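You operate a simulated robot arm through the tools that you are given. There is no shell and no other tool. Be economical: measure what you need, move in short steps, check, and stop when the job is done.

You are at the controls of a simulated two-armed robot. One attempt, no reset.

## Task
Load the blue coil on the dispenser with both hands, close the keeper and free the brake. Where these are worked on the way, their far stop is far enough and under half their travel is too little: coil keeper.
Where things are to end (x, y in the base frame): thin blue strap coil within 25 mm of [630, -70].

Only the result counts: the job must be done as asked and must still hold three seconds after the hand-in. Knocking over, shifting, dropping, spilling or breaking anything else fails it.

## Robot
Two 6-joint arms with two-finger parallel grippers on one trunk, on a base that drives. Base frame: it is fixed to the floor where the robot stands at the start and does not move with it; the origin is under the middle of the robot, x ahead of it, y to its left, z up. Lengths are in mm, angles in degrees, forces in N, time in s.
The left shoulder is at the start at [60, 187, 1147], the right one opposite. With the tool pointing down near the work surface each hand reaches from about 100 to 520 mm from the robot's upright axis, wherever it stands, measured 20 degrees to its own side. Places, roughly: coil keeper [600, -100, 800]; dispenser brake lever [400, -200, 600]; top of the dispenser plate [600, -100, 600]. Payload 1.57 kg a hand.
The TCP of each hand is the grasp point between the finger pads, 30 mm short of the fingertips. In the tool frame z runs along the fingers and y along their closing line. The gripper opens to 110 mm. The fingers are 24 mm wide and 12 mm thick; the gripper's body (48 by 112 mm) begins 78 mm behind the TCP.
Orientation is told as [roll, pitch, yaw] about the base's x, y, z axes, in that order, counted from this pose: with the fingers straight down and closing along the base's y, the tool's x points along the base's -x, its y along +y and its z along -z.

## Interface
- The arms move only by the tool arm_command. It takes "left_increments", "right_increments" or both (then of equal length, played together; a hand with none holds still); each is a list of rows, each an object (a shift or turn left out is 0, a gripper value left out holds the last) with "xyz": the shift along the tool's x, y, z in m, a list of three; "rotation": the turn, a rotation vector about the tool's x, y, z in degrees, a list of three; "fingers": the opening, from 0 (shut) to 1 (fully open). In form: [{"xyz": [tx, ty, tz], "rotation": [rx, ry, rz], "fingers": fingers}, ...]. A call has 1 to 10 rows; each row shifts and turns the commanded pose from where the row before left it, along the tool's axes as they then stand. A row lasts 0.2 s, in which the tool goes at most 50 mm and 8.6 degrees; a call with a longer step from one row to the next is refused whole, and so is a gripper value outside its range. Where a pose cannot be reached the arm comes as near as it can. A force on the tool above 70 N (or 10 N above the force at the start of the call, whichever is more), or a blocked arm, ends the call early, and 0.2 s more pass. Each finger travels about 153 mm/s and halts on what it meets, pressing with about 26 N; the grip force reading is that of the motor and also rises with nothing between the fingers. The clock runs only during rows and for 0.2 s after the last one: add rows that do not move to give the fingers time. The reply holds the time, the measured pose of the TCP, the force on the tool along the base axes, the opening and the grip force, in the units named above and with some noise, with the torque about the TCP (base axes, N m) and any sound that the robot's microphone picked up.
- Cameras (640 x 400 px; columns grow to the right, rows downward): "scene" is now at [13.4, 5.1, 1681]; the picture's right is [0.08, -1.00, 0.00], its down [-0.82, -0.07, -0.56] and it looks along [0.56, 0.05, -0.83] (base axes); focal length 280 px, centre (320, 200). "left" rides on the left gripper at [70, -16, -141] in its tool frame; the picture's right is [0.23, 0.97, 0.00], its down [-0.86, 0.20, -0.48] and it looks along [-0.47, 0.11, 0.88] (tool axes); focal length 222 px, centre (320, 200). "right" rides on the right gripper at [70, 16, -141] in its tool frame; the picture's right is [-0.23, 0.97, 0.00], its down [-0.86, -0.20, -0.48] and it looks along [-0.47, -0.11, 0.88] (tool axes); focal length 222 px, centre (320, 200). There is no depth. A picture from a camera that has moved, and an enlarged one, comes with that camera's place and axes in the base frame and with its lens.
- get_image(camera): a new picture of that camera. It takes no simulated time.
- move_column(by): slides the trunk up (or, below 0, down) by that many mm; the arms and the scene camera ride with it, the base frame stays. It gives what a move gives, with no picture.
- drive_base(legs): drives the robot by 1 to 6 legs, each [ahead, left, turn to the left] in mm, mm and degrees, along the robot's own axes; the way and the turn of a leg run together, so that a leg with both is an arc; at most 1500 mm and 180 degrees a leg. The arms and the cameras ride along, it lands a little off, and it stops where it bumps. It gives what a move gives.
- aim_head(pan, tilt): turns the head with the scene camera to pan (to the left, within 86 degrees either way) and tilt (down, from -29 to 69), counted from straight ahead of the robot. It gives what a move gives.
- enlarge(camera, box): a new picture of the part [left, top, right, bottom] of that camera's present view, enlarged. It takes no simulated time.
- finish_job(): hands the job in; it is judged then, once.

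Go step by step. Nothing tells you exact positions but the pictures and the camera data: compare them with the known pose of the tool, close in by small moves and look again before you grip or let go. The budget is 120 turns and 100 pictures, counting those below and the enlarged ones. Unless the task says otherwise, let go and move clear before handing in, and close with one line.

The tools are called after ">>>" as a command line: name --argument value ..., lists and objects as JSON in quotes. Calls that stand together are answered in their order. arm_command: Moves the arms, as the interface text tells. Its arguments: {"type":"object","properties":{"left_increments":{"type":"array"},"right_increments":{"type":"array"}},"required":[]} The other tools are called the same way: move_column (by) slides the trunk up or down; drive_base (legs) drives the base; aim_head (pan, tilt) turns the head that bears the scene camera; get_image (camera) takes a picture; enlarge (camera, box) takes an enlarged picture of a part of a camera's view; finish_job () hands the job in.

At the start:

```text
time: 0.0
left_ee_pos: [385.7, 124.3, 1323.0]
left_orientation: [0.0, 0.0, -0.1]
left_ft_force: [-0.7, 0.8, -0.2]
left_moment: [0.0, 0.02, 0.01]
left_opening: 109.9
left_finger_force: 0.0
right_ee_pos: [411.6, -223.3, 1285.9]
right_orientation: [0.0, 0.0, 0.0]
right_ft_force: [-0.1, -0.8, 0.2]
right_moment: [0.0, 0.0, 0.0]
right_opening: 110.1
right_finger_force: 0.1
trunk travel left (down, up): [-775.0, 215.0]
robot x, y, heading: [-0.1, -1.6, 0.2]
head pan, tilt: [4.8, 55.6]
```

scene: 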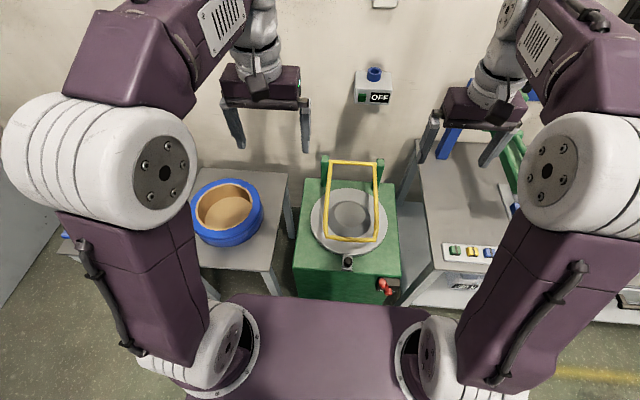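
right: 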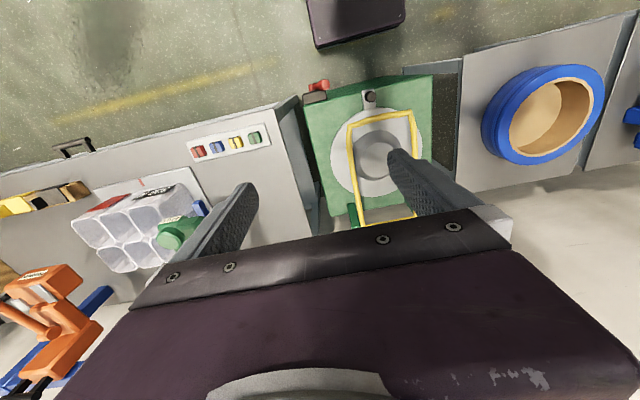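
left: 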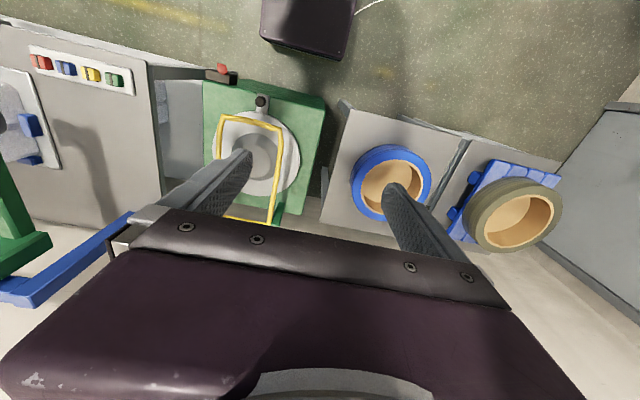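

I see the green dispenser with a white plate, a yellow keeper frame, a red brake lever, and the blue coil on a table to the left. I'll look closer at each first.

>>> enlarge --camera "scene" --box '[270, 140, 430, 310]'

>>> enlarge --camera "scene" --box '[150, 150, 310, 300]'

>>> enlarge --camera "left" --box '[190, 50, 350, 230]'

>>> enlarge --camera "right" --box '[280, 60, 460, 240]'

```text
2.35 times, centred on (350, 225) of scene
camera zoom: at [13.4, 5.1, 1681.0], right [0.08, -1.0, 0.0], down [-0.82, -0.07, -0.56], along [0.56, 0.05, -0.83], focal length 660 px, centre (249, 141)
```

zoom: 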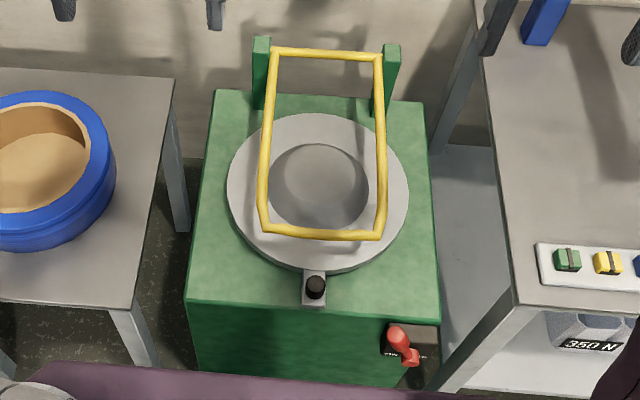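

```text
2.67 times, centred on (230, 225) of scene
camera zoom: at [13.4, 5.1, 1681.0], right [0.08, -1.0, 0.0], down [-0.82, -0.07, -0.56], along [0.56, 0.05, -0.83], focal length 748 px, centre (560, 133)
```

zoom: 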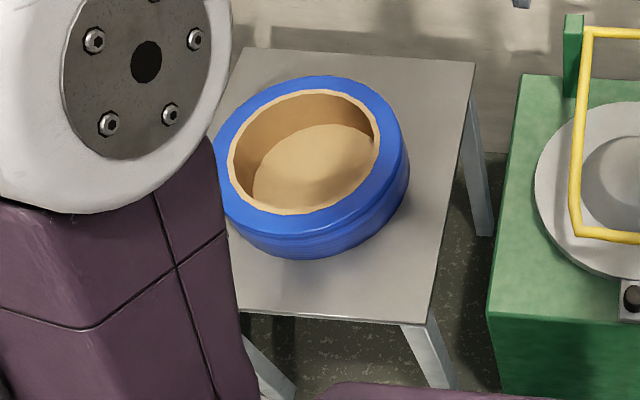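

```text
2.22 times, centred on (270, 140) of left
camera zoom: at [318.0, 108.0, 1463.4], right [-0.23, 0.97, 0.0], down [0.86, 0.2, 0.48], along [0.47, 0.11, -0.88], focal length 494 px, centre (431, 333)
```

zoom: 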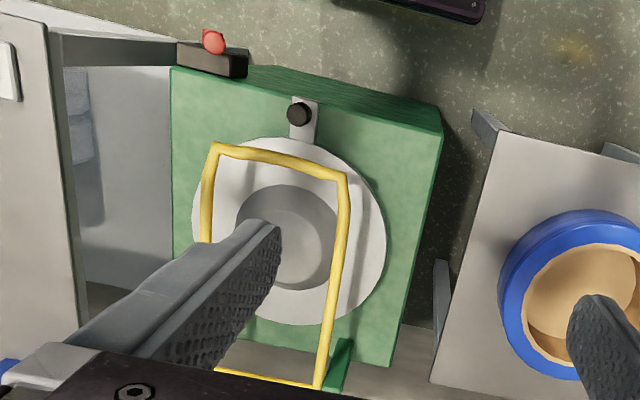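

```text
2.22 times, centred on (370, 150) of right
camera zoom: at [342.4, -207.4, 1425.8], right [0.23, 0.97, 0.0], down [0.86, -0.2, 0.48], along [0.47, -0.11, -0.88], focal length 494 px, centre (209, 311)
```

zoom: 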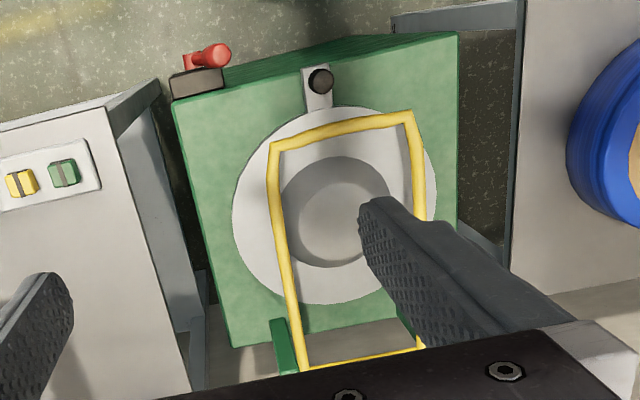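

The keeper looks like a hinged yellow bail, with its hinge at the rear posts at about z 820 and its front bar near (490, -70, 735). I'll line the robot up with the dispenser and bring the right hand's camera closer.

>>> drive_base --legs '[[60, -70, 0]]'

>>> aim_head --pan 0 --tilt 60

>>> get_image --camera "scene"

>>> get_image --camera "right"

```text
time: 1.1
left_ee_pos: [442.5, 59.2, 1322.7]
left_orientation: [-0.1, -0.1, 0.1]
left_ft_force: [0.0, 0.2, -0.5]
left_moment: [0.01, -0.02, -0.04]
left_opening: 109.9
left_finger_force: 0.1
right_ee_pos: [468.7, -289.6, 1286.7]
right_orientation: [-0.1, 0.0, 0.2]
right_ft_force: [0.0, 0.7, -0.1]
right_moment: [-0.04, -0.01, 0.0]
right_opening: 110.2
right_finger_force: 0.1
trunk travel left (down, up): [-775.0, 215.0]
robot x, y, heading: [58.9, -69.4, 0.1]
head pan, tilt: [4.8, 55.6]
```

```text
time: 1.8
left_ee_pos: [445.4, 55.7, 1324.1]
left_orientation: [0.0, 0.0, 0.0]
left_ft_force: [0.8, 0.0, 0.8]
left_moment: [0.02, 0.0, -0.03]
left_opening: 109.9
left_finger_force: 0.0
right_ee_pos: [470.3, -292.7, 1284.4]
right_orientation: [0.1, 0.0, 0.0]
right_ft_force: [-0.6, -1.0, 0.2]
right_moment: [0.0, 0.02, -0.02]
right_opening: 110.0
right_finger_force: 0.0
trunk travel left (down, up): [-775.0, 215.0]
robot x, y, heading: [58.7, -71.8, 0.3]
head pan, tilt: [0.0, 60.0]
```

```text
92 pictures are left
camera scene: at [67.9, -70.7, 1675.7], right [0.0, -1.0, 0.0], down [-0.87, 0.0, -0.5], along [0.5, 0.0, -0.87], focal length 280 px, centre (320, 200)
```

scene: 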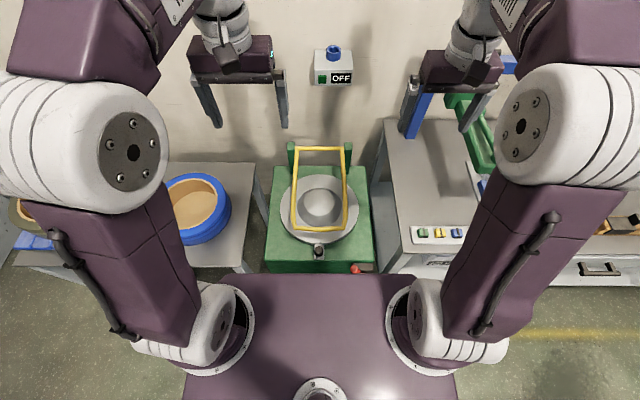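

```text
91 pictures are left
camera right: at [401.5, -276.7, 1425.9], right [0.23, 0.97, 0.0], down [0.86, -0.2, 0.48], along [0.47, -0.11, -0.88], focal length 222 px, centre (320, 200)
```

right: 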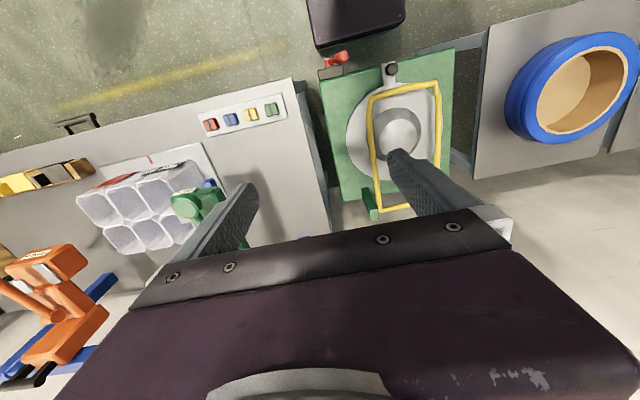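

Dispenser is straight ahead. I'll lower the right hand to view the keeper and brake closely.

>>> arm_command --right_increments '[{"xyz": [0.006, 0.027, 0.04]}, {"xyz": [0.006, 0.027, 0.04]}, {"xyz": [0.006, 0.027, 0.04]}, {"xyz": [0.006, 0.027, 0.04]}, {"xyz": [0.006, 0.027, 0.04]}, {"xyz": [0.006, 0.027, 0.04]}]'

>>> get_image --camera "right"

>>> enlarge --camera "scene" --box '[255, 130, 385, 280]'

```text
time: 3.2
left_ee_pos: [446.2, 57.1, 1322.7]
left_orientation: [0.1, 0.0, 0.1]
left_ft_force: [-0.3, 0.1, 0.2]
left_moment: [0.01, 0.02, 0.0]
left_opening: 109.9
left_finger_force: 0.0
right_ee_pos: [434.8, -128.5, 1043.9]
right_orientation: [0.0, 0.1, 0.0]
right_ft_force: [-0.2, 0.5, -0.1]
right_moment: [-0.01, 0.03, 0.01]
right_opening: 109.9
right_finger_force: 0.2
trunk travel left (down, up): [-775.0, 215.0]
robot x, y, heading: [59.5, -74.4, 0.2]
head pan, tilt: [0.0, 60.0]
```

```text
90 pictures are left
camera right: at [365.4, -113.4, 1184.6], right [0.23, 0.97, 0.0], down [0.86, -0.2, 0.48], along [0.47, -0.11, -0.88], focal length 222 px, centre (320, 200)
```

right: 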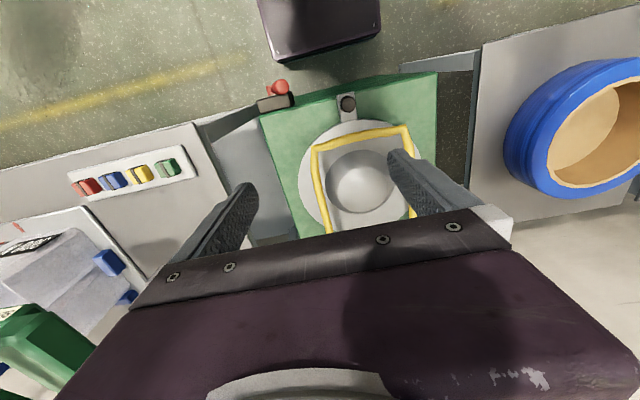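

```text
2.67 times, centred on (320, 205) of scene
camera zoom: at [69.2, -69.4, 1675.7], right [0.0, -1.0, 0.0], down [-0.87, 0.0, -0.5], along [0.5, 0.0, -0.87], focal length 748 px, centre (320, 187)
```

zoom: 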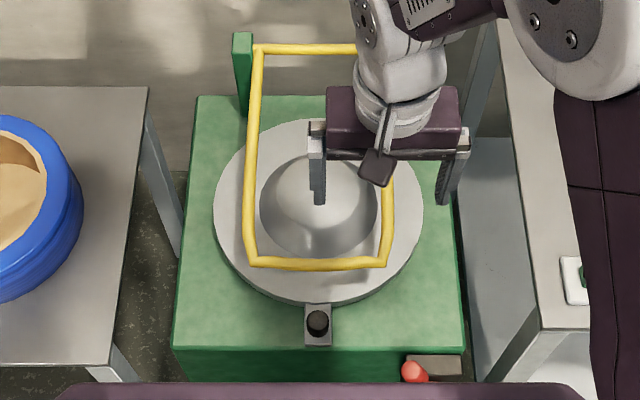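

The keeper's front bar is at about (483, y -154 to 24, z 745). Its hinge is at about (795, 820), so it is closed and must be swung up and back first. I'll turn the right hand so the fingers close across the bar, tilted forward.

>>> arm_command --right_increments '[{"rotation": [0, 0, -8.5]}, {"rotation": [0, 0, -8.5]}, {"rotation": [0, 0, -8.5]}, {"rotation": [0, 0, -8.5]}, {"rotation": [0, 0, -8.5]}, {"rotation": [0, 0, -8.5]}, {"rotation": [0, 0, -8.5]}, {"rotation": [0, 0, -8.5]}, {"rotation": [0, 0, -8.5]}, {"rotation": [0, 0, -8.5]}]'

>>> arm_command --right_increments '[{"rotation": [0, 0, -5]}, {"rotation": [8.5, 0, 0]}, {"rotation": [8.5, 0, 0]}, {"rotation": [8.5, 0, 0]}, {"rotation": [8.5, 0, 0]}, {"rotation": [6, 0, 0]}]'

>>> get_image --camera "right"

>>> get_image --camera "scene"

```text
time: 5.4
left_ee_pos: [445.7, 55.7, 1321.7]
left_orientation: [0.0, 0.0, 0.2]
left_ft_force: [-0.1, 0.3, -0.4]
left_moment: [0.04, 0.01, 0.02]
left_opening: 109.9
left_finger_force: 0.1
right_ee_pos: [435.2, -129.9, 1044.8]
right_orientation: [-0.1, 0.0, 85.3]
right_ft_force: [-0.3, -0.4, -0.4]
right_moment: [0.01, 0.0, 0.0]
right_opening: 110.1
right_finger_force: 0.2
trunk travel left (down, up): [-775.0, 215.0]
robot x, y, heading: [57.5, -69.4, 0.3]
head pan, tilt: [0.0, 60.0]
```

```text
time: 6.8
left_ee_pos: [445.1, 56.5, 1323.3]
left_orientation: [0.0, 0.0, 0.1]
left_ft_force: [-0.2, 0.9, -0.2]
left_moment: [0.02, 0.01, -0.03]
left_opening: 109.9
left_finger_force: 0.1
right_ee_pos: [439.8, -132.0, 1044.3]
right_orientation: [-36.1, 1.4, 89.6]
right_ft_force: [-0.4, 0.0, 0.0]
right_moment: [-0.02, 0.01, 0.04]
right_opening: 110.0
right_finger_force: 0.0
right hand out of reach, approached as far as the arm can: row 4, 6
trunk travel left (down, up): [-775.0, 215.0]
robot x, y, heading: [58.9, -70.7, 0.3]
head pan, tilt: [0.0, 60.0]
```

```text
88 pictures are left
camera right: at [342.8, -198.4, 1149.7], right [-0.79, 0.22, -0.58], down [-0.11, 0.87, 0.48], along [0.61, 0.44, -0.66], focal length 222 px, centre (320, 200)
```

right: 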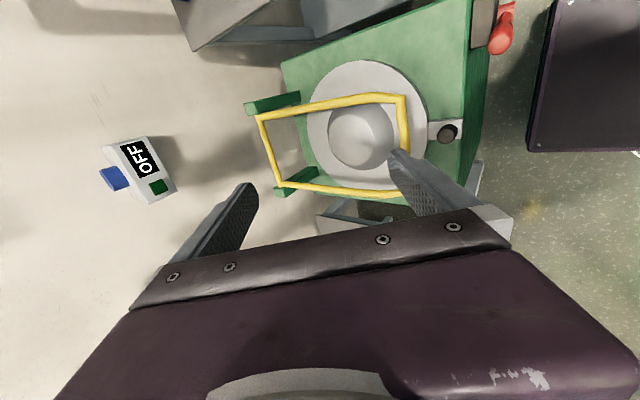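

```text
87 pictures are left
camera scene: at [68.0, -69.6, 1675.7], right [0.0, -1.0, 0.0], down [-0.87, 0.0, -0.5], along [0.5, 0.0, -0.87], focal length 280 px, centre (320, 200)
```

scene: 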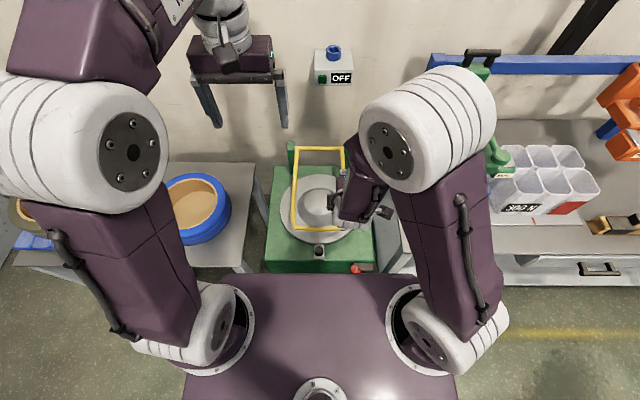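

Good view: the bail is hinged at the green post tops. I'll bring the hand to a point just short of the front bar.

>>> arm_command --right_increments '[{"xyz": [-0.011, 0.0235, 0.0278], "fingers": 0.55}, {"xyz": [-0.011, 0.0235, 0.0278]}, {"xyz": [-0.011, 0.0235, 0.0278]}, {"xyz": [-0.011, 0.0235, 0.0278]}, {"xyz": [-0.011, 0.0235, 0.0278]}, {"xyz": [-0.011, 0.0235, 0.0278]}]'

>>> get_image --camera "right"

```text
time: 8.2
left_ee_pos: [446.1, 57.0, 1323.4]
left_orientation: [0.0, 0.0, 0.1]
left_ft_force: [0.3, -0.2, -0.1]
left_moment: [0.01, 0.01, -0.04]
left_opening: 109.9
left_finger_force: 0.1
right_ee_pos: [427.0, -70.6, 823.5]
right_orientation: [-36.4, 1.3, 89.5]
right_ft_force: [0.4, 0.1, 0.7]
right_moment: [-0.04, -0.01, 0.0]
right_opening: 60.6
right_finger_force: 0.1
trunk travel left (down, up): [-775.0, 215.0]
robot x, y, heading: [59.9, -68.4, -0.1]
head pan, tilt: [0.0, 60.0]
```

```text
86 pictures are left
camera right: at [330.2, -137.6, 929.3], right [-0.78, 0.22, -0.58], down [-0.12, 0.87, 0.48], along [0.61, 0.45, -0.65], focal length 222 px, centre (320, 200)
```

right: 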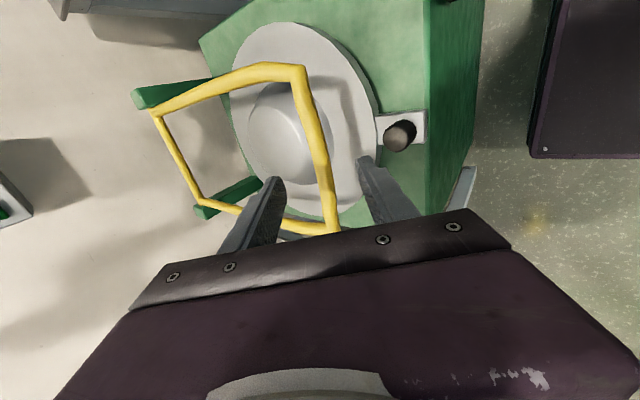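

The bar sits between the fingers' lines. I'll advance along the fingers and check.

>>> arm_command --right_increments '[{"xyz": [-0.001, -0.001, 0.03]}, {"xyz": [-0.001, -0.001, 0.03]}, {"xyz": [-0.001, -0.001, 0.03]}]'

>>> get_image --camera "right"

>>> enlarge --camera "scene" --box '[255, 130, 385, 280]'

```text
time: 9.0
left_ee_pos: [445.7, 55.5, 1322.2]
left_orientation: [0.0, -0.1, 0.1]
left_ft_force: [-0.2, 0.1, -0.4]
left_moment: [0.02, 0.05, 0.01]
left_opening: 110.2
left_finger_force: 0.1
right_ee_pos: [481.4, -72.1, 753.2]
right_orientation: [-36.2, 1.3, 89.5]
right_ft_force: [0.4, -0.1, -0.4]
right_moment: [0.01, 0.02, 0.04]
right_opening: 60.3
right_finger_force: 0.0
trunk travel left (down, up): [-775.0, 215.0]
robot x, y, heading: [60.0, -68.7, 0.2]
head pan, tilt: [0.0, 60.0]
```

```text
85 pictures are left
camera right: at [385.5, -138.8, 858.9], right [-0.78, 0.22, -0.58], down [-0.11, 0.87, 0.48], along [0.61, 0.45, -0.65], focal length 222 px, centre (320, 200)
```

right: 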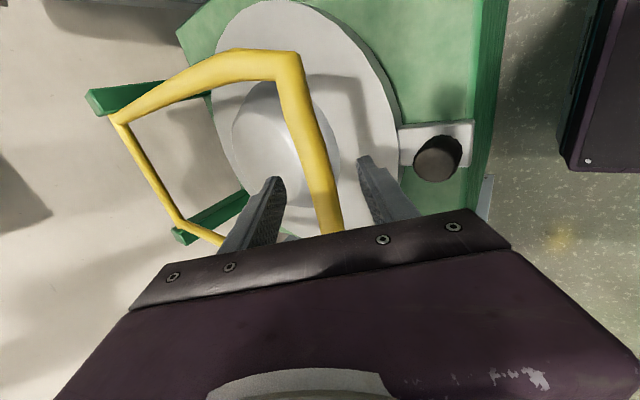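

```text
2.67 times, centred on (320, 205) of scene
camera zoom: at [68.4, -70.9, 1675.7], right [0.0, -1.0, 0.0], down [-0.87, 0.0, -0.5], along [0.5, 0.0, -0.87], focal length 748 px, centre (320, 187)
```

zoom: 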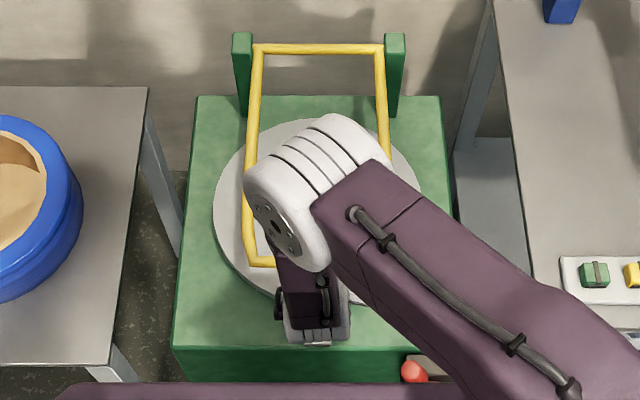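

The bar is at the grasp point. Closing the fingers.

>>> arm_command --right_increments '[{"fingers": 0.0}, {}, {}]'

>>> get_image --camera "right"

```text
time: 9.8
left_ee_pos: [445.9, 54.9, 1322.3]
left_orientation: [-0.1, 0.0, 0.1]
left_ft_force: [-0.4, 1.0, 0.3]
left_moment: [-0.01, -0.01, -0.02]
left_opening: 110.0
left_finger_force: 0.0
right_ee_pos: [481.8, -70.7, 753.7]
right_orientation: [-36.2, 1.3, 89.6]
right_ft_force: [3.3, -0.3, -1.0]
right_moment: [0.16, -0.04, -0.63]
right_opening: 21.6
right_finger_force: 34.7
trunk travel left (down, up): [-775.0, 215.0]
robot x, y, heading: [63.9, -65.5, -0.0]
head pan, tilt: [0.0, 60.0]
```

```text
83 pictures are left
camera right: at [385.4, -138.6, 859.1], right [-0.78, 0.22, -0.58], down [-0.11, 0.87, 0.48], along [0.61, 0.45, -0.65], focal length 222 px, centre (320, 200)
```

right: 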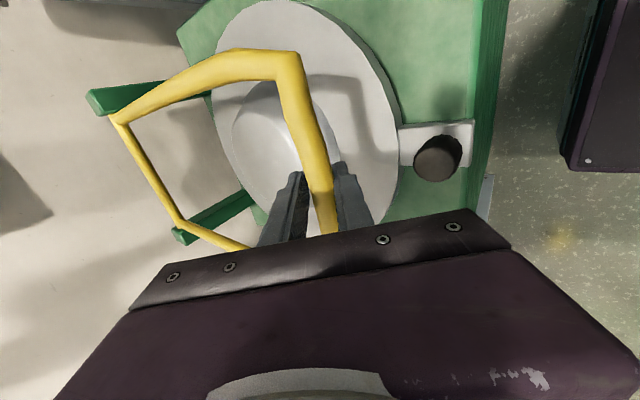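

The bar is gripped. I'll start lifting it along the hinge arc and watch the forces.

>>> arm_command --right_increments '[{"xyz": [0, -0.0155, -0.0303]}, {"xyz": [0, -0.0183, -0.0279]}, {"xyz": [0, -0.021, -0.0259]}]'

>>> get_image --camera "right"

```text
time: 10.6
left_ee_pos: [449.7, 55.8, 1320.9]
left_orientation: [0.0, 0.1, 0.2]
left_ft_force: [-0.6, -0.1, -0.1]
left_moment: [0.01, -0.03, 0.04]
left_opening: 109.8
left_finger_force: 0.1
right_ee_pos: [479.1, -67.9, 854.9]
right_orientation: [-36.1, 1.2, 89.7]
right_ft_force: [29.5, 0.7, -7.4]
right_moment: [0.58, -0.25, -0.41]
right_opening: 21.4
right_finger_force: 34.4
trunk travel left (down, up): [-775.0, 215.0]
robot x, y, heading: [62.6, -66.1, 0.2]
head pan, tilt: [0.0, 60.0]
```

```text
82 pictures are left
camera right: at [382.6, -136.1, 960.3], right [-0.78, 0.22, -0.58], down [-0.12, 0.87, 0.49], along [0.61, 0.45, -0.65], focal length 222 px, centre (320, 200)
```

right: 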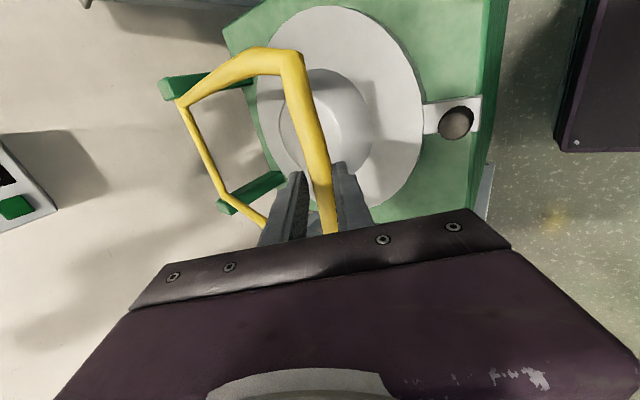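

The bail moves. The +x pull means the hinge is a bit lower or closer than I assumed, so I'll relax 5 mm toward it and read the force.

>>> arm_command --right_increments '[{"xyz": [0, -0.004, 0.003]}, {}]'

```text
time: 11.2
left_ee_pos: [444.9, 55.9, 1322.2]
left_orientation: [0.0, 0.1, 0.1]
left_ft_force: [0.3, 0.4, -0.9]
left_moment: [0.0, -0.02, 0.01]
left_opening: 110.0
left_finger_force: 0.1
right_ee_pos: [478.8, -68.9, 854.5]
right_orientation: [-36.0, 1.6, 89.7]
right_ft_force: [1.9, 4.5, -2.0]
right_moment: [0.82, 0.02, -0.11]
right_opening: 21.5
right_finger_force: 34.6
trunk travel left (down, up): [-775.0, 215.0]
robot x, y, heading: [57.3, -65.1, 0.1]
head pan, tilt: [0.0, 60.0]
```

Force is gone now. Continuing the arc while levelling the tool.

>>> arm_command --right_increments '[{"xyz": [0, -0.0293, -0.0269], "rotation": [5, 0, 0]}, {"xyz": [0, -0.0334, -0.0197], "rotation": [5, 0, 0]}, {"xyz": [0, -0.0366, -0.0123], "rotation": [5, 0, 0]}, {"xyz": [0, -0.0384, -0.0043], "rotation": [5, 0, 0]}]'

>>> get_image --camera "right"

```text
time: 12.2
left_ee_pos: [447.3, 51.6, 1321.8]
left_orientation: [0.2, 0.1, 0.0]
left_ft_force: [0.2, -0.2, -0.3]
left_moment: [0.0, -0.01, 0.0]
left_opening: 109.9
left_finger_force: 0.1
right_ee_pos: [537.6, -68.4, 997.4]
right_orientation: [-56.1, 1.3, 89.4]
right_ft_force: [4.1, -14.8, -7.9]
right_moment: [0.4, 0.24, -0.57]
right_opening: 21.3
right_finger_force: 34.4
trunk travel left (down, up): [-775.0, 215.0]
robot x, y, heading: [58.4, -69.4, 0.1]
head pan, tilt: [0.0, 60.0]
```

```text
81 pictures are left
camera right: at [410.7, -135.6, 1064.2], right [-0.54, 0.22, -0.81], down [-0.28, 0.87, 0.41], along [0.79, 0.45, -0.41], focal length 222 px, centre (320, 200)
```

right: 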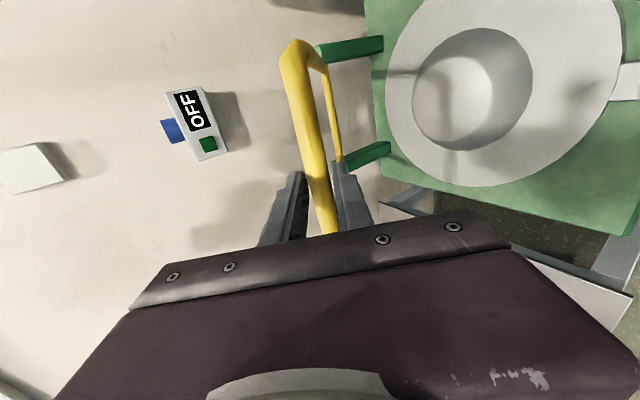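

Swinging well, now near 36° up. Continuing.

>>> arm_command --right_increments '[{"xyz": [0, -0.0386, 0.0038], "rotation": [5, 0, 0]}, {"xyz": [0, -0.0369, 0.0116], "rotation": [5, 0, 0]}, {"xyz": [0, -0.0338, 0.019], "rotation": [5, 0, 0]}, {"xyz": [0, -0.029, 0.0257], "rotation": [5, 0, 0]}]'

>>> get_image --camera "scene"

```text
time: 13.2
left_ee_pos: [447.5, 53.6, 1321.2]
left_orientation: [0.1, 0.2, 0.1]
left_ft_force: [0.2, -0.2, -0.6]
left_moment: [-0.01, -0.01, 0.02]
left_opening: 110.0
left_finger_force: 0.0
right_ee_pos: [655.6, -65.2, 1095.5]
right_orientation: [-76.2, 1.2, 89.5]
right_ft_force: [3.7, -9.6, -10.0]
right_moment: [0.67, 0.29, -0.63]
right_opening: 21.2
right_finger_force: 35.2
trunk travel left (down, up): [-775.0, 215.0]
robot x, y, heading: [58.0, -71.1, 0.0]
head pan, tilt: [0.0, 60.0]
```

```text
80 pictures are left
camera scene: at [71.6, -74.0, 1675.6], right [0.0, -1.0, 0.0], down [-0.87, 0.0, -0.5], along [0.5, 0.0, -0.87], focal length 280 px, centre (320, 200)
```

scene: 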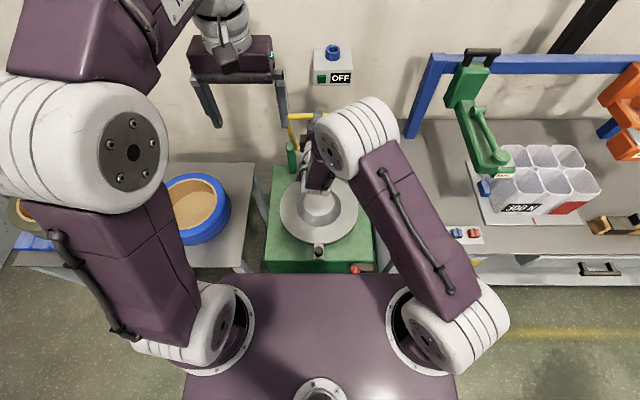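

At ~64° up. Continuing toward vertical.

>>> arm_command --right_increments '[{"xyz": [0, -0.023, 0.0311], "rotation": [4, 0, 0]}, {"xyz": [0, -0.0167, 0.0349], "rotation": [4, 0, 0]}, {"xyz": [0, -0.0097, 0.0375], "rotation": [4, 0, 0]}]'

>>> get_image --camera "right"

```text
time: 14.1
left_ee_pos: [424.1, 53.5, 1329.8]
left_orientation: [0.2, -0.9, 0.0]
left_ft_force: [0.1, -0.6, 0.3]
left_moment: [-0.03, 0.0, -0.02]
left_opening: 110.1
left_finger_force: 0.1
right_ee_pos: [743.6, -62.2, 1131.2]
right_orientation: [-88.4, 1.7, 89.9]
right_ft_force: [-61.8, -4.7, 14.0]
right_moment: [0.01, 0.28, 0.11]
right_opening: 0.0
right_finger_force: 21.0
trunk travel left (down, up): [-775.0, 215.0]
robot x, y, heading: [56.3, -69.2, 0.3]
head pan, tilt: [0.0, 60.0]
stopped in row 3 (right hand): the force on the tool passed its limit at 103 N (the readings are from after the stop); the commanded pose is now the measured one
```

```text
79 pictures are left
camera right: at [601.8, -132.3, 1120.4], right [-0.03, 0.2, -0.98], down [-0.47, 0.86, 0.19], along [0.88, 0.47, 0.07], focal length 222 px, centre (320, 200)
```

right: 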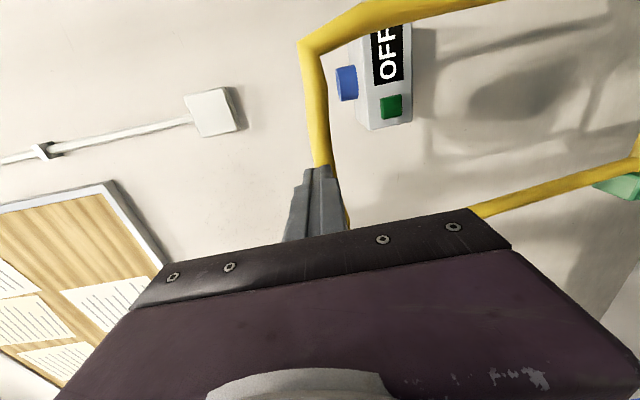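

The keeper hit its far stop and the bar slipped to the fingertips. I'll back off a little and see whether it stays open.

>>> arm_command --right_increments '[{"xyz": [0, 0, -0.02]}, {"xyz": [0, 0, -0.03]}, {}]'

>>> get_image --camera "right"

>>> get_image --camera "scene"

```text
time: 14.9
left_ee_pos: [440.7, 56.8, 1323.1]
left_orientation: [-0.1, -0.1, 0.1]
left_ft_force: [0.0, -0.3, -0.2]
left_moment: [0.0, -0.04, 0.01]
left_opening: 110.0
left_finger_force: 0.0
right_ee_pos: [708.0, -61.6, 1124.1]
right_orientation: [-87.3, 1.8, 89.8]
right_ft_force: [0.5, 0.0, 0.1]
right_moment: [-0.01, 0.02, 0.02]
right_opening: 0.1
right_finger_force: 21.1
trunk travel left (down, up): [-775.0, 215.0]
robot x, y, heading: [58.3, -73.6, 0.1]
head pan, tilt: [0.0, 60.0]
```

```text
78 pictures are left
camera right: at [566.6, -131.2, 1114.8], right [-0.04, 0.2, -0.98], down [-0.47, 0.86, 0.19], along [0.88, 0.46, 0.06], focal length 222 px, centre (320, 200)
```

right: 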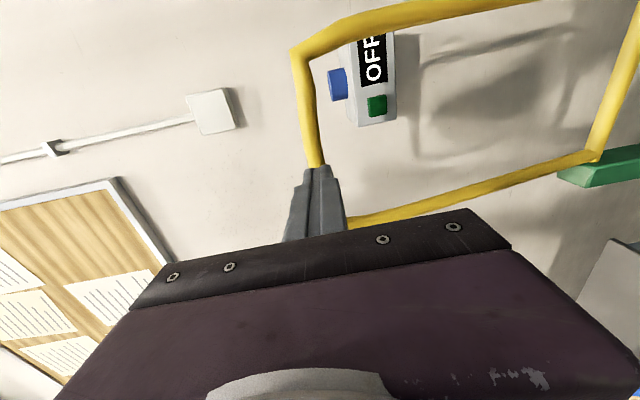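

```text
77 pictures are left
camera scene: at [63.3, -70.5, 1675.7], right [0.0, -1.0, 0.0], down [-0.87, 0.0, -0.5], along [0.5, 0.0, -0.87], focal length 280 px, centre (320, 200)
```

scene: 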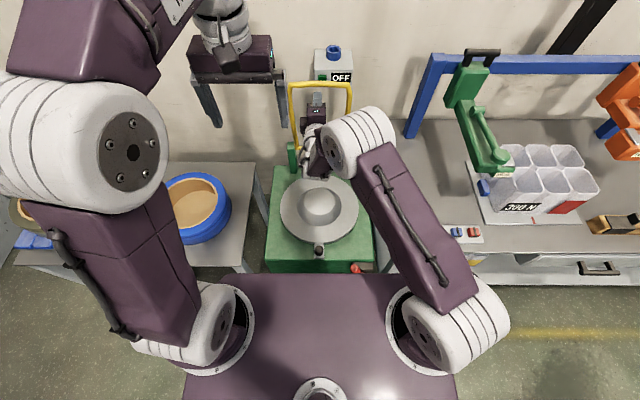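

The keeper stays open by itself. I'll retract the right hand and return it to pointing straight down.

>>> arm_command --right_increments '[{"xyz": [0, 0, -0.045]}, {"xyz": [0, 0, -0.045]}, {"xyz": [0, 0, -0.045]}, {"xyz": [0, 0, -0.045]}, {"xyz": [0, 0, -0.045], "rotation": [-8.5, 0, 0]}, {"rotation": [-8.5, 0, 0]}, {"rotation": [-8.5, 0, 0]}, {"rotation": [-8.5, 0, 0]}, {"rotation": [-8.5, 0, 0]}, {"rotation": [-8.5, 0, 0]}]'

>>> arm_command --right_increments '[{"rotation": [-8.5, 0, 0]}, {"rotation": [-8.5, 0, 0]}, {"rotation": [-8.5, 0, 0]}, {"rotation": [-8.5, 0, 0]}, {"rotation": [-2.0, 0, 0]}, {"rotation": [0, 0, 8.5]}, {"rotation": [0, 0, 8.5]}, {"rotation": [0, 0, 8.5]}, {"rotation": [0, 0, 8.5]}, {"rotation": [0, 0, 8.5]}]'

>>> arm_command --right_increments '[{"rotation": [0, 0, 8.5]}, {"rotation": [0, 0, 8.5]}, {"rotation": [0, 0, 8.5]}, {"rotation": [0, 0, 8.5]}, {"rotation": [0, 0, 8.5]}, {"rotation": [0, 0, 5], "fingers": 1}, {}]'

>>> get_image --camera "right"

```text
time: 17.1
left_ee_pos: [444.8, 55.3, 1322.0]
left_orientation: [0.0, 0.0, 0.1]
left_ft_force: [0.2, 0.4, -0.1]
left_moment: [0.03, 0.04, -0.02]
left_opening: 110.2
left_finger_force: 0.2
right_ee_pos: [487.0, -59.0, 1133.4]
right_orientation: [-36.3, 1.7, 89.8]
right_ft_force: [0.1, -0.4, 0.0]
right_moment: [-0.01, -0.04, 0.02]
right_opening: 0.3
right_finger_force: 21.2
trunk travel left (down, up): [-775.0, 215.0]
robot x, y, heading: [57.1, -72.0, 0.1]
head pan, tilt: [0.0, 60.0]
```

```text
time: 19.3
left_ee_pos: [443.4, 56.1, 1322.6]
left_orientation: [0.0, 0.0, 0.1]
left_ft_force: [-0.5, 0.9, -0.1]
left_moment: [-0.01, -0.01, -0.04]
left_opening: 110.3
left_finger_force: 0.1
right_ee_pos: [485.8, -59.4, 1131.9]
right_orientation: [-1.5, 1.0, 47.1]
right_ft_force: [-1.0, -0.4, -0.1]
right_moment: [0.01, 0.0, -0.01]
right_opening: 0.0
right_finger_force: 21.3
trunk travel left (down, up): [-775.0, 215.0]
robot x, y, heading: [58.9, -72.7, -0.0]
head pan, tilt: [0.0, 60.0]
```

```text
time: 20.9
left_ee_pos: [444.2, 56.3, 1322.8]
left_orientation: [0.0, 0.0, 0.2]
left_ft_force: [0.2, -0.3, 0.2]
left_moment: [-0.01, -0.02, 0.01]
left_opening: 110.0
left_finger_force: 0.1
right_ee_pos: [487.2, -59.6, 1132.5]
right_orientation: [-1.8, -0.4, -0.2]
right_ft_force: [0.0, -0.6, 0.0]
right_moment: [0.01, -0.02, 0.05]
right_opening: 110.0
right_finger_force: 0.0
trunk travel left (down, up): [-775.0, 215.0]
robot x, y, heading: [52.4, -69.8, 0.1]
head pan, tilt: [0.0, 60.0]
```

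```text
76 pictures are left
camera right: at [416.4, -39.3, 1272.1], right [0.23, 0.97, -0.03], down [0.85, -0.19, 0.49], along [0.47, -0.14, -0.87], focal length 222 px, centre (320, 200)
```

right: 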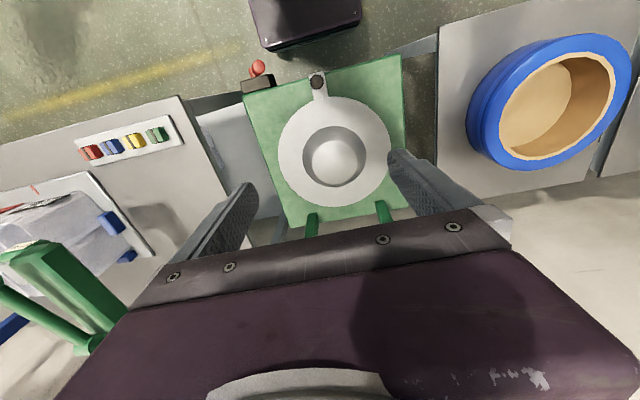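

Keeper posts are clear. The coil is at about (590, 440), top z about 730, outer diameter about 280 and wall about 25. I'll drive left to centre on the coil.

>>> drive_base --legs '[[0, 510, 0]]'

>>> get_image --camera "scene"

>>> get_image --camera "right"

>>> get_image --camera "left"

```text
time: 23.9
left_ee_pos: [441.6, 555.5, 1323.4]
left_orientation: [0.0, 0.1, 0.0]
left_ft_force: [0.1, -1.0, -0.5]
left_moment: [0.03, 0.01, 0.0]
left_opening: 110.0
left_finger_force: 0.1
right_ee_pos: [485.3, 439.3, 1132.8]
right_orientation: [-1.6, -0.3, -0.2]
right_ft_force: [0.6, 0.4, 0.2]
right_moment: [0.04, 0.0, -0.02]
right_opening: 110.1
right_finger_force: 0.1
trunk travel left (down, up): [-775.0, 215.0]
robot x, y, heading: [51.3, 432.0, 0.1]
head pan, tilt: [0.0, 60.0]
```

```text
75 pictures are left
camera scene: at [65.0, 427.9, 1675.7], right [0.0, -1.0, 0.0], down [-0.87, 0.0, -0.5], along [0.5, 0.0, -0.87], focal length 280 px, centre (320, 200)
```

scene: 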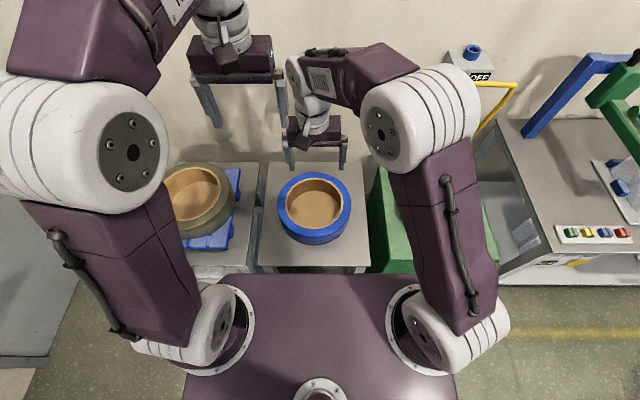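

```text
74 pictures are left
camera right: at [415.3, 459.7, 1272.1], right [0.23, 0.97, -0.03], down [0.85, -0.19, 0.49], along [0.47, -0.14, -0.87], focal length 222 px, centre (320, 200)
```

right: 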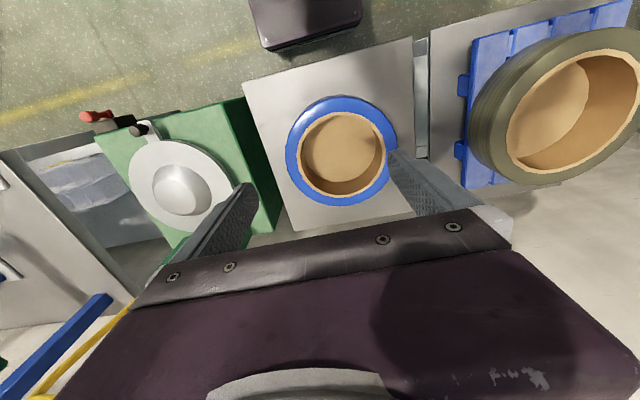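

```text
73 pictures are left
camera left: at [373.8, 537.9, 1463.7], right [-0.23, 0.97, 0.0], down [0.85, 0.2, 0.48], along [0.47, 0.11, -0.88], focal length 222 px, centre (320, 200)
```

left: 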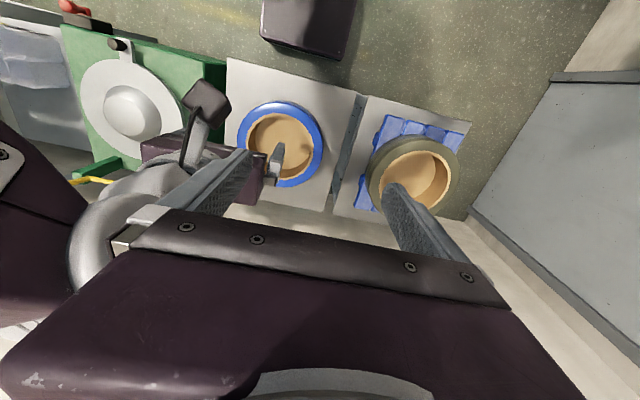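

I'll enlarge the coil in two views for a better fix.

>>> enlarge --camera "scene" --box '[250, 140, 390, 280]'

>>> enlarge --camera "right" --box '[240, 60, 440, 240]'

```text
2.86 times, centred on (320, 210) of scene
camera zoom: at [65.0, 427.9, 1675.7], right [0.0, -1.0, 0.0], down [-0.87, 0.0, -0.5], along [0.5, 0.0, -0.87], focal length 801 px, centre (320, 171)
```

zoom: 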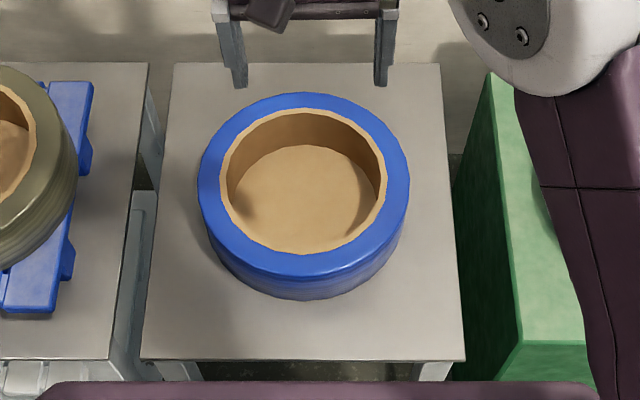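

```text
2.22 times, centred on (340, 150) of right
camera zoom: at [415.3, 459.7, 1272.1], right [0.23, 0.97, -0.03], down [0.85, -0.19, 0.49], along [0.47, -0.14, -0.87], focal length 494 px, centre (276, 311)
```

zoom: 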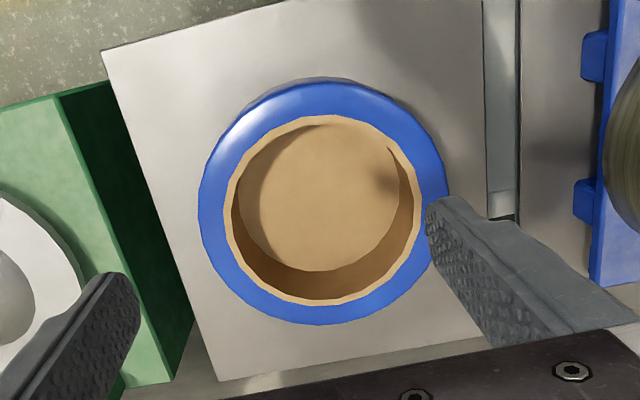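

Coil fix: centre about (588, 453), top z about 745, table about 673, outer Ø about 282, bore about 220. I'll drive so it sits centred about 500 mm ahead, then bring both hands over opposite walls.

>>> drive_base --legs '[[39, 21, 0]]'

>>> arm_command --right_increments '[{"xyz": [-0.001, -0.0335, 0.02], "rotation": [-1.8, 0, 0]}, {"xyz": [-0.001, -0.0335, 0.03]}, {"xyz": [-0.001, -0.0335, 0.03]}, {"xyz": [-0.0, -0.0335, 0.03]}, {"xyz": [-0.01, 0, 0.03]}, {"xyz": [-0.01, 0, 0.03]}, {"xyz": [-0.01, 0, 0.03]}, {"xyz": [-0.01, 0, 0.03]}, {"xyz": [-0.01, 0, 0.03]}, {"xyz": [-0.01, 0, 0.02]}]' --left_increments '[{"xyz": [-0.01, 0, 0.04]}, {"xyz": [-0.01, 0, 0.04]}, {"xyz": [-0.01, 0, 0.04]}, {"xyz": [-0.01, 0, 0.045]}, {"xyz": [-0.01, 0, 0.045]}, {"xyz": [-0.01, 0, 0.045]}, {"xyz": [-0.01, 0, 0.045]}, {"xyz": [-0.01, 0, 0.045]}, {"xyz": [-0.01, 0, 0.045]}, {"xyz": [-0.01, 0, 0.045]}]'

>>> get_image --camera "scene"

>>> get_image --camera "right"

>>> get_image --camera "left"

```text
time: 24.8
left_ee_pos: [473.3, 573.8, 1325.2]
left_orientation: [0.1, -0.4, 0.1]
left_ft_force: [-1.1, -0.6, -0.4]
left_moment: [0.03, -0.06, 0.01]
left_opening: 109.9
left_finger_force: 0.0
right_ee_pos: [518.1, 458.4, 1135.3]
right_orientation: [-1.6, -0.7, -0.1]
right_ft_force: [-0.8, -0.3, 0.8]
right_moment: [0.05, -0.07, 0.0]
right_opening: 110.0
right_finger_force: 0.2
trunk travel left (down, up): [-775.0, 215.0]
robot x, y, heading: [95.3, 454.3, -0.1]
head pan, tilt: [0.0, 60.0]
```

```text
time: 27.0
left_ee_pos: [581.7, 579.5, 886.9]
left_orientation: [0.0, 0.0, 0.1]
left_ft_force: [0.2, -0.5, -0.8]
left_moment: [0.01, 0.02, 0.01]
left_opening: 109.9
left_finger_force: 0.0
right_ee_pos: [588.6, 327.1, 852.1]
right_orientation: [-0.1, -0.3, -0.1]
right_ft_force: [0.3, 0.0, 0.0]
right_moment: [0.03, 0.04, 0.02]
right_opening: 110.0
right_finger_force: 0.0
trunk travel left (down, up): [-775.0, 215.0]
robot x, y, heading: [93.7, 450.9, 0.2]
head pan, tilt: [0.0, 60.0]
```

```text
70 pictures are left
camera scene: at [105.4, 450.4, 1675.8], right [0.0, -1.0, 0.0], down [-0.87, 0.0, -0.5], along [0.5, 0.0, -0.87], focal length 280 px, centre (320, 200)
```

scene: 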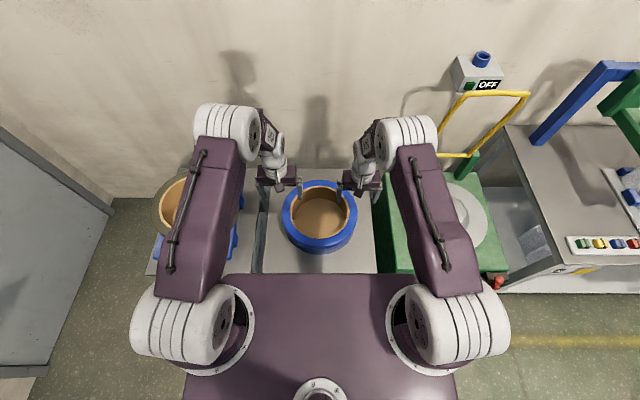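

```text
69 pictures are left
camera right: at [518.8, 342.8, 992.4], right [0.23, 0.97, 0.0], down [0.85, -0.2, 0.48], along [0.47, -0.11, -0.88], focal length 222 px, centre (320, 200)
```

right: 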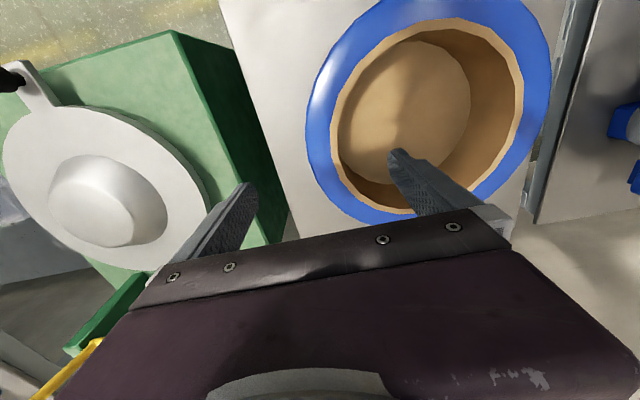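

```text
68 pictures are left
camera left: at [513.2, 561.9, 1028.1], right [-0.23, 0.97, 0.0], down [0.85, 0.2, 0.48], along [0.47, 0.11, -0.88], focal length 222 px, centre (320, 200)
```

left: 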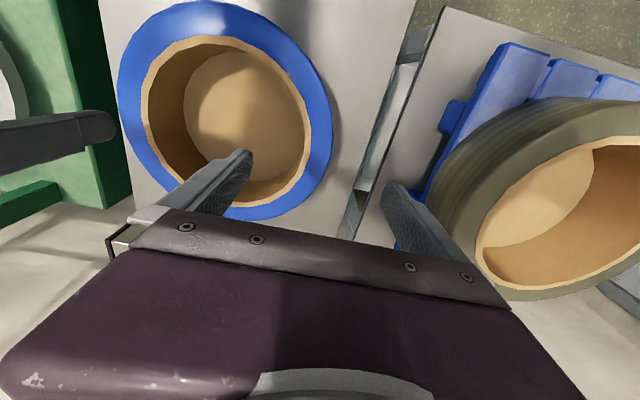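

The hands straddle the walls with ±40 mm margin. I'll lower both so the tips just pass the rim, then check.

>>> arm_command --right_increments '[{"xyz": [0, 0, 0.028]}, {"xyz": [0, 0, 0.028]}, {"xyz": [0, 0, 0.028]}, {"xyz": [0, 0, 0.028]}]' --left_increments '[{"xyz": [-0.001, 0, 0.0365]}, {"xyz": [-0.001, 0, 0.0365]}, {"xyz": [-0.001, 0, 0.0365]}, {"xyz": [-0.001, 0, 0.0365]}]'

>>> get_image --camera "right"

>>> get_image --camera "left"

>>> enlarge --camera "scene" --box '[240, 140, 400, 280]'

```text
time: 28.0
left_ee_pos: [586.1, 580.8, 739.6]
left_orientation: [0.0, 0.0, 0.1]
left_ft_force: [0.4, -0.3, -0.2]
left_moment: [-0.01, -0.03, 0.0]
left_opening: 110.1
left_finger_force: 0.1
right_ee_pos: [589.3, 327.9, 741.6]
right_orientation: [0.0, -0.3, -0.2]
right_ft_force: [-0.5, -0.6, -0.2]
right_moment: [0.0, 0.0, 0.0]
right_opening: 109.9
right_finger_force: 0.0
trunk travel left (down, up): [-775.0, 215.0]
robot x, y, heading: [97.3, 452.2, -0.0]
head pan, tilt: [0.0, 60.0]
```

```text
67 pictures are left
camera right: at [518.3, 343.0, 880.7], right [0.23, 0.97, 0.0], down [0.85, -0.2, 0.48], along [0.47, -0.11, -0.88], focal length 222 px, centre (320, 200)
```

right: 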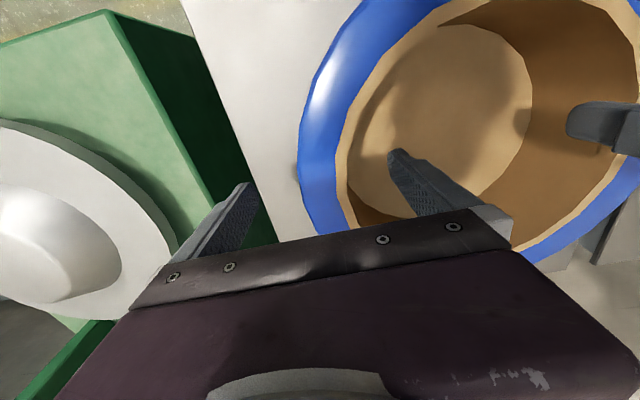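

```text
66 pictures are left
camera left: at [518.0, 563.0, 880.2], right [-0.23, 0.97, 0.0], down [0.85, 0.2, 0.48], along [0.47, 0.11, -0.88], focal length 222 px, centre (320, 200)
```

left: 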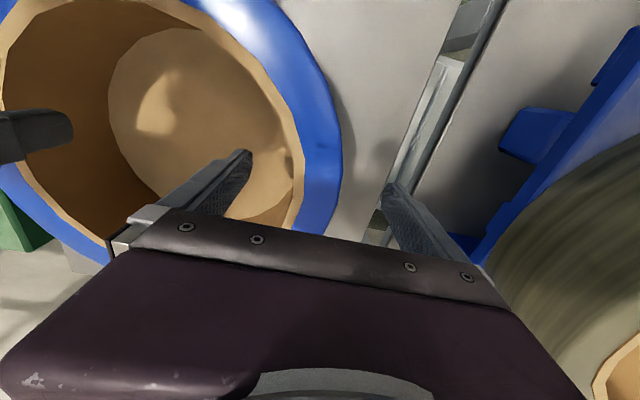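

```text
2.86 times, centred on (320, 210) of scene
camera zoom: at [104.8, 450.5, 1675.8], right [0.0, -1.0, 0.0], down [-0.87, 0.0, -0.5], along [0.5, 0.0, -0.87], focal length 801 px, centre (320, 171)
```

zoom: 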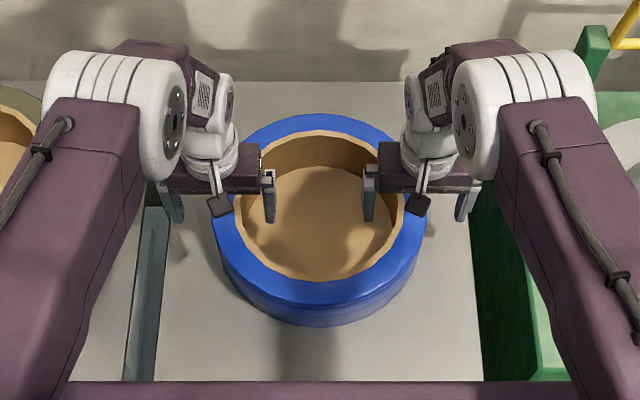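

Both walls are centred on the TCPs. I'll lower 22 mm more and close both grippers.

>>> arm_command --right_increments '[{"xyz": [0, 0, 0.012]}, {"xyz": [0, 0, 0.011]}]' --left_increments '[{"xyz": [0, 0, 0.012]}, {"xyz": [0, 0, 0.01]}]'

>>> arm_command --right_increments '[{"fingers": 0}, {}, {}, {}]' --left_increments '[{"fingers": 0}, {}, {}, {}]'

>>> get_image --camera "right"

>>> get_image --camera "left"

```text
time: 28.6
left_ee_pos: [584.5, 580.0, 718.3]
left_orientation: [0.1, -0.2, 0.1]
left_ft_force: [0.5, 0.8, 0.1]
left_moment: [-0.02, -0.01, -0.02]
left_opening: 109.7
left_finger_force: 0.1
right_ee_pos: [588.3, 327.3, 717.9]
right_orientation: [0.0, -0.4, -0.2]
right_ft_force: [0.1, -1.0, -0.2]
right_moment: [0.01, 0.01, 0.01]
right_opening: 109.9
right_finger_force: 0.1
trunk travel left (down, up): [-775.0, 215.0]
robot x, y, heading: [94.8, 450.0, 0.1]
head pan, tilt: [0.0, 60.0]
```

```text
time: 29.6
left_ee_pos: [586.3, 578.2, 718.7]
left_orientation: [0.0, 0.0, 0.1]
left_ft_force: [4.0, -17.8, -0.2]
left_moment: [-0.28, -0.03, 0.45]
left_opening: 35.6
left_finger_force: 26.3
right_ee_pos: [587.2, 327.9, 719.0]
right_orientation: [0.1, -0.4, 0.0]
right_ft_force: [-3.8, 20.2, 0.3]
right_moment: [0.46, -0.37, 0.11]
right_opening: 34.5
right_finger_force: 25.7
trunk travel left (down, up): [-775.0, 215.0]
robot x, y, heading: [93.5, 455.4, 0.3]
head pan, tilt: [0.0, 60.0]
```

```text
64 pictures are left
camera right: at [517.5, 344.4, 858.7], right [0.23, 0.97, 0.0], down [0.85, -0.2, 0.48], along [0.47, -0.11, -0.88], focal length 222 px, centre (320, 200)
```

right: 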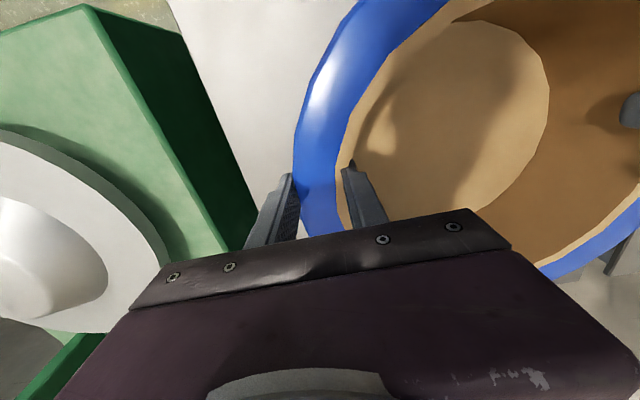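

```text
63 pictures are left
camera left: at [517.1, 561.6, 859.5], right [-0.23, 0.97, 0.0], down [0.85, 0.2, 0.48], along [0.47, 0.11, -0.88], focal length 222 px, centre (320, 200)
```

left: 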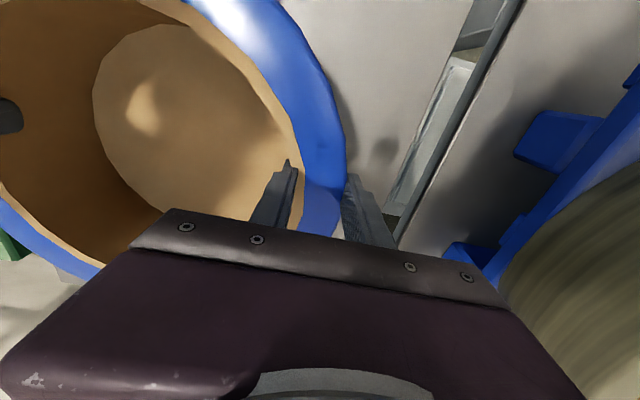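

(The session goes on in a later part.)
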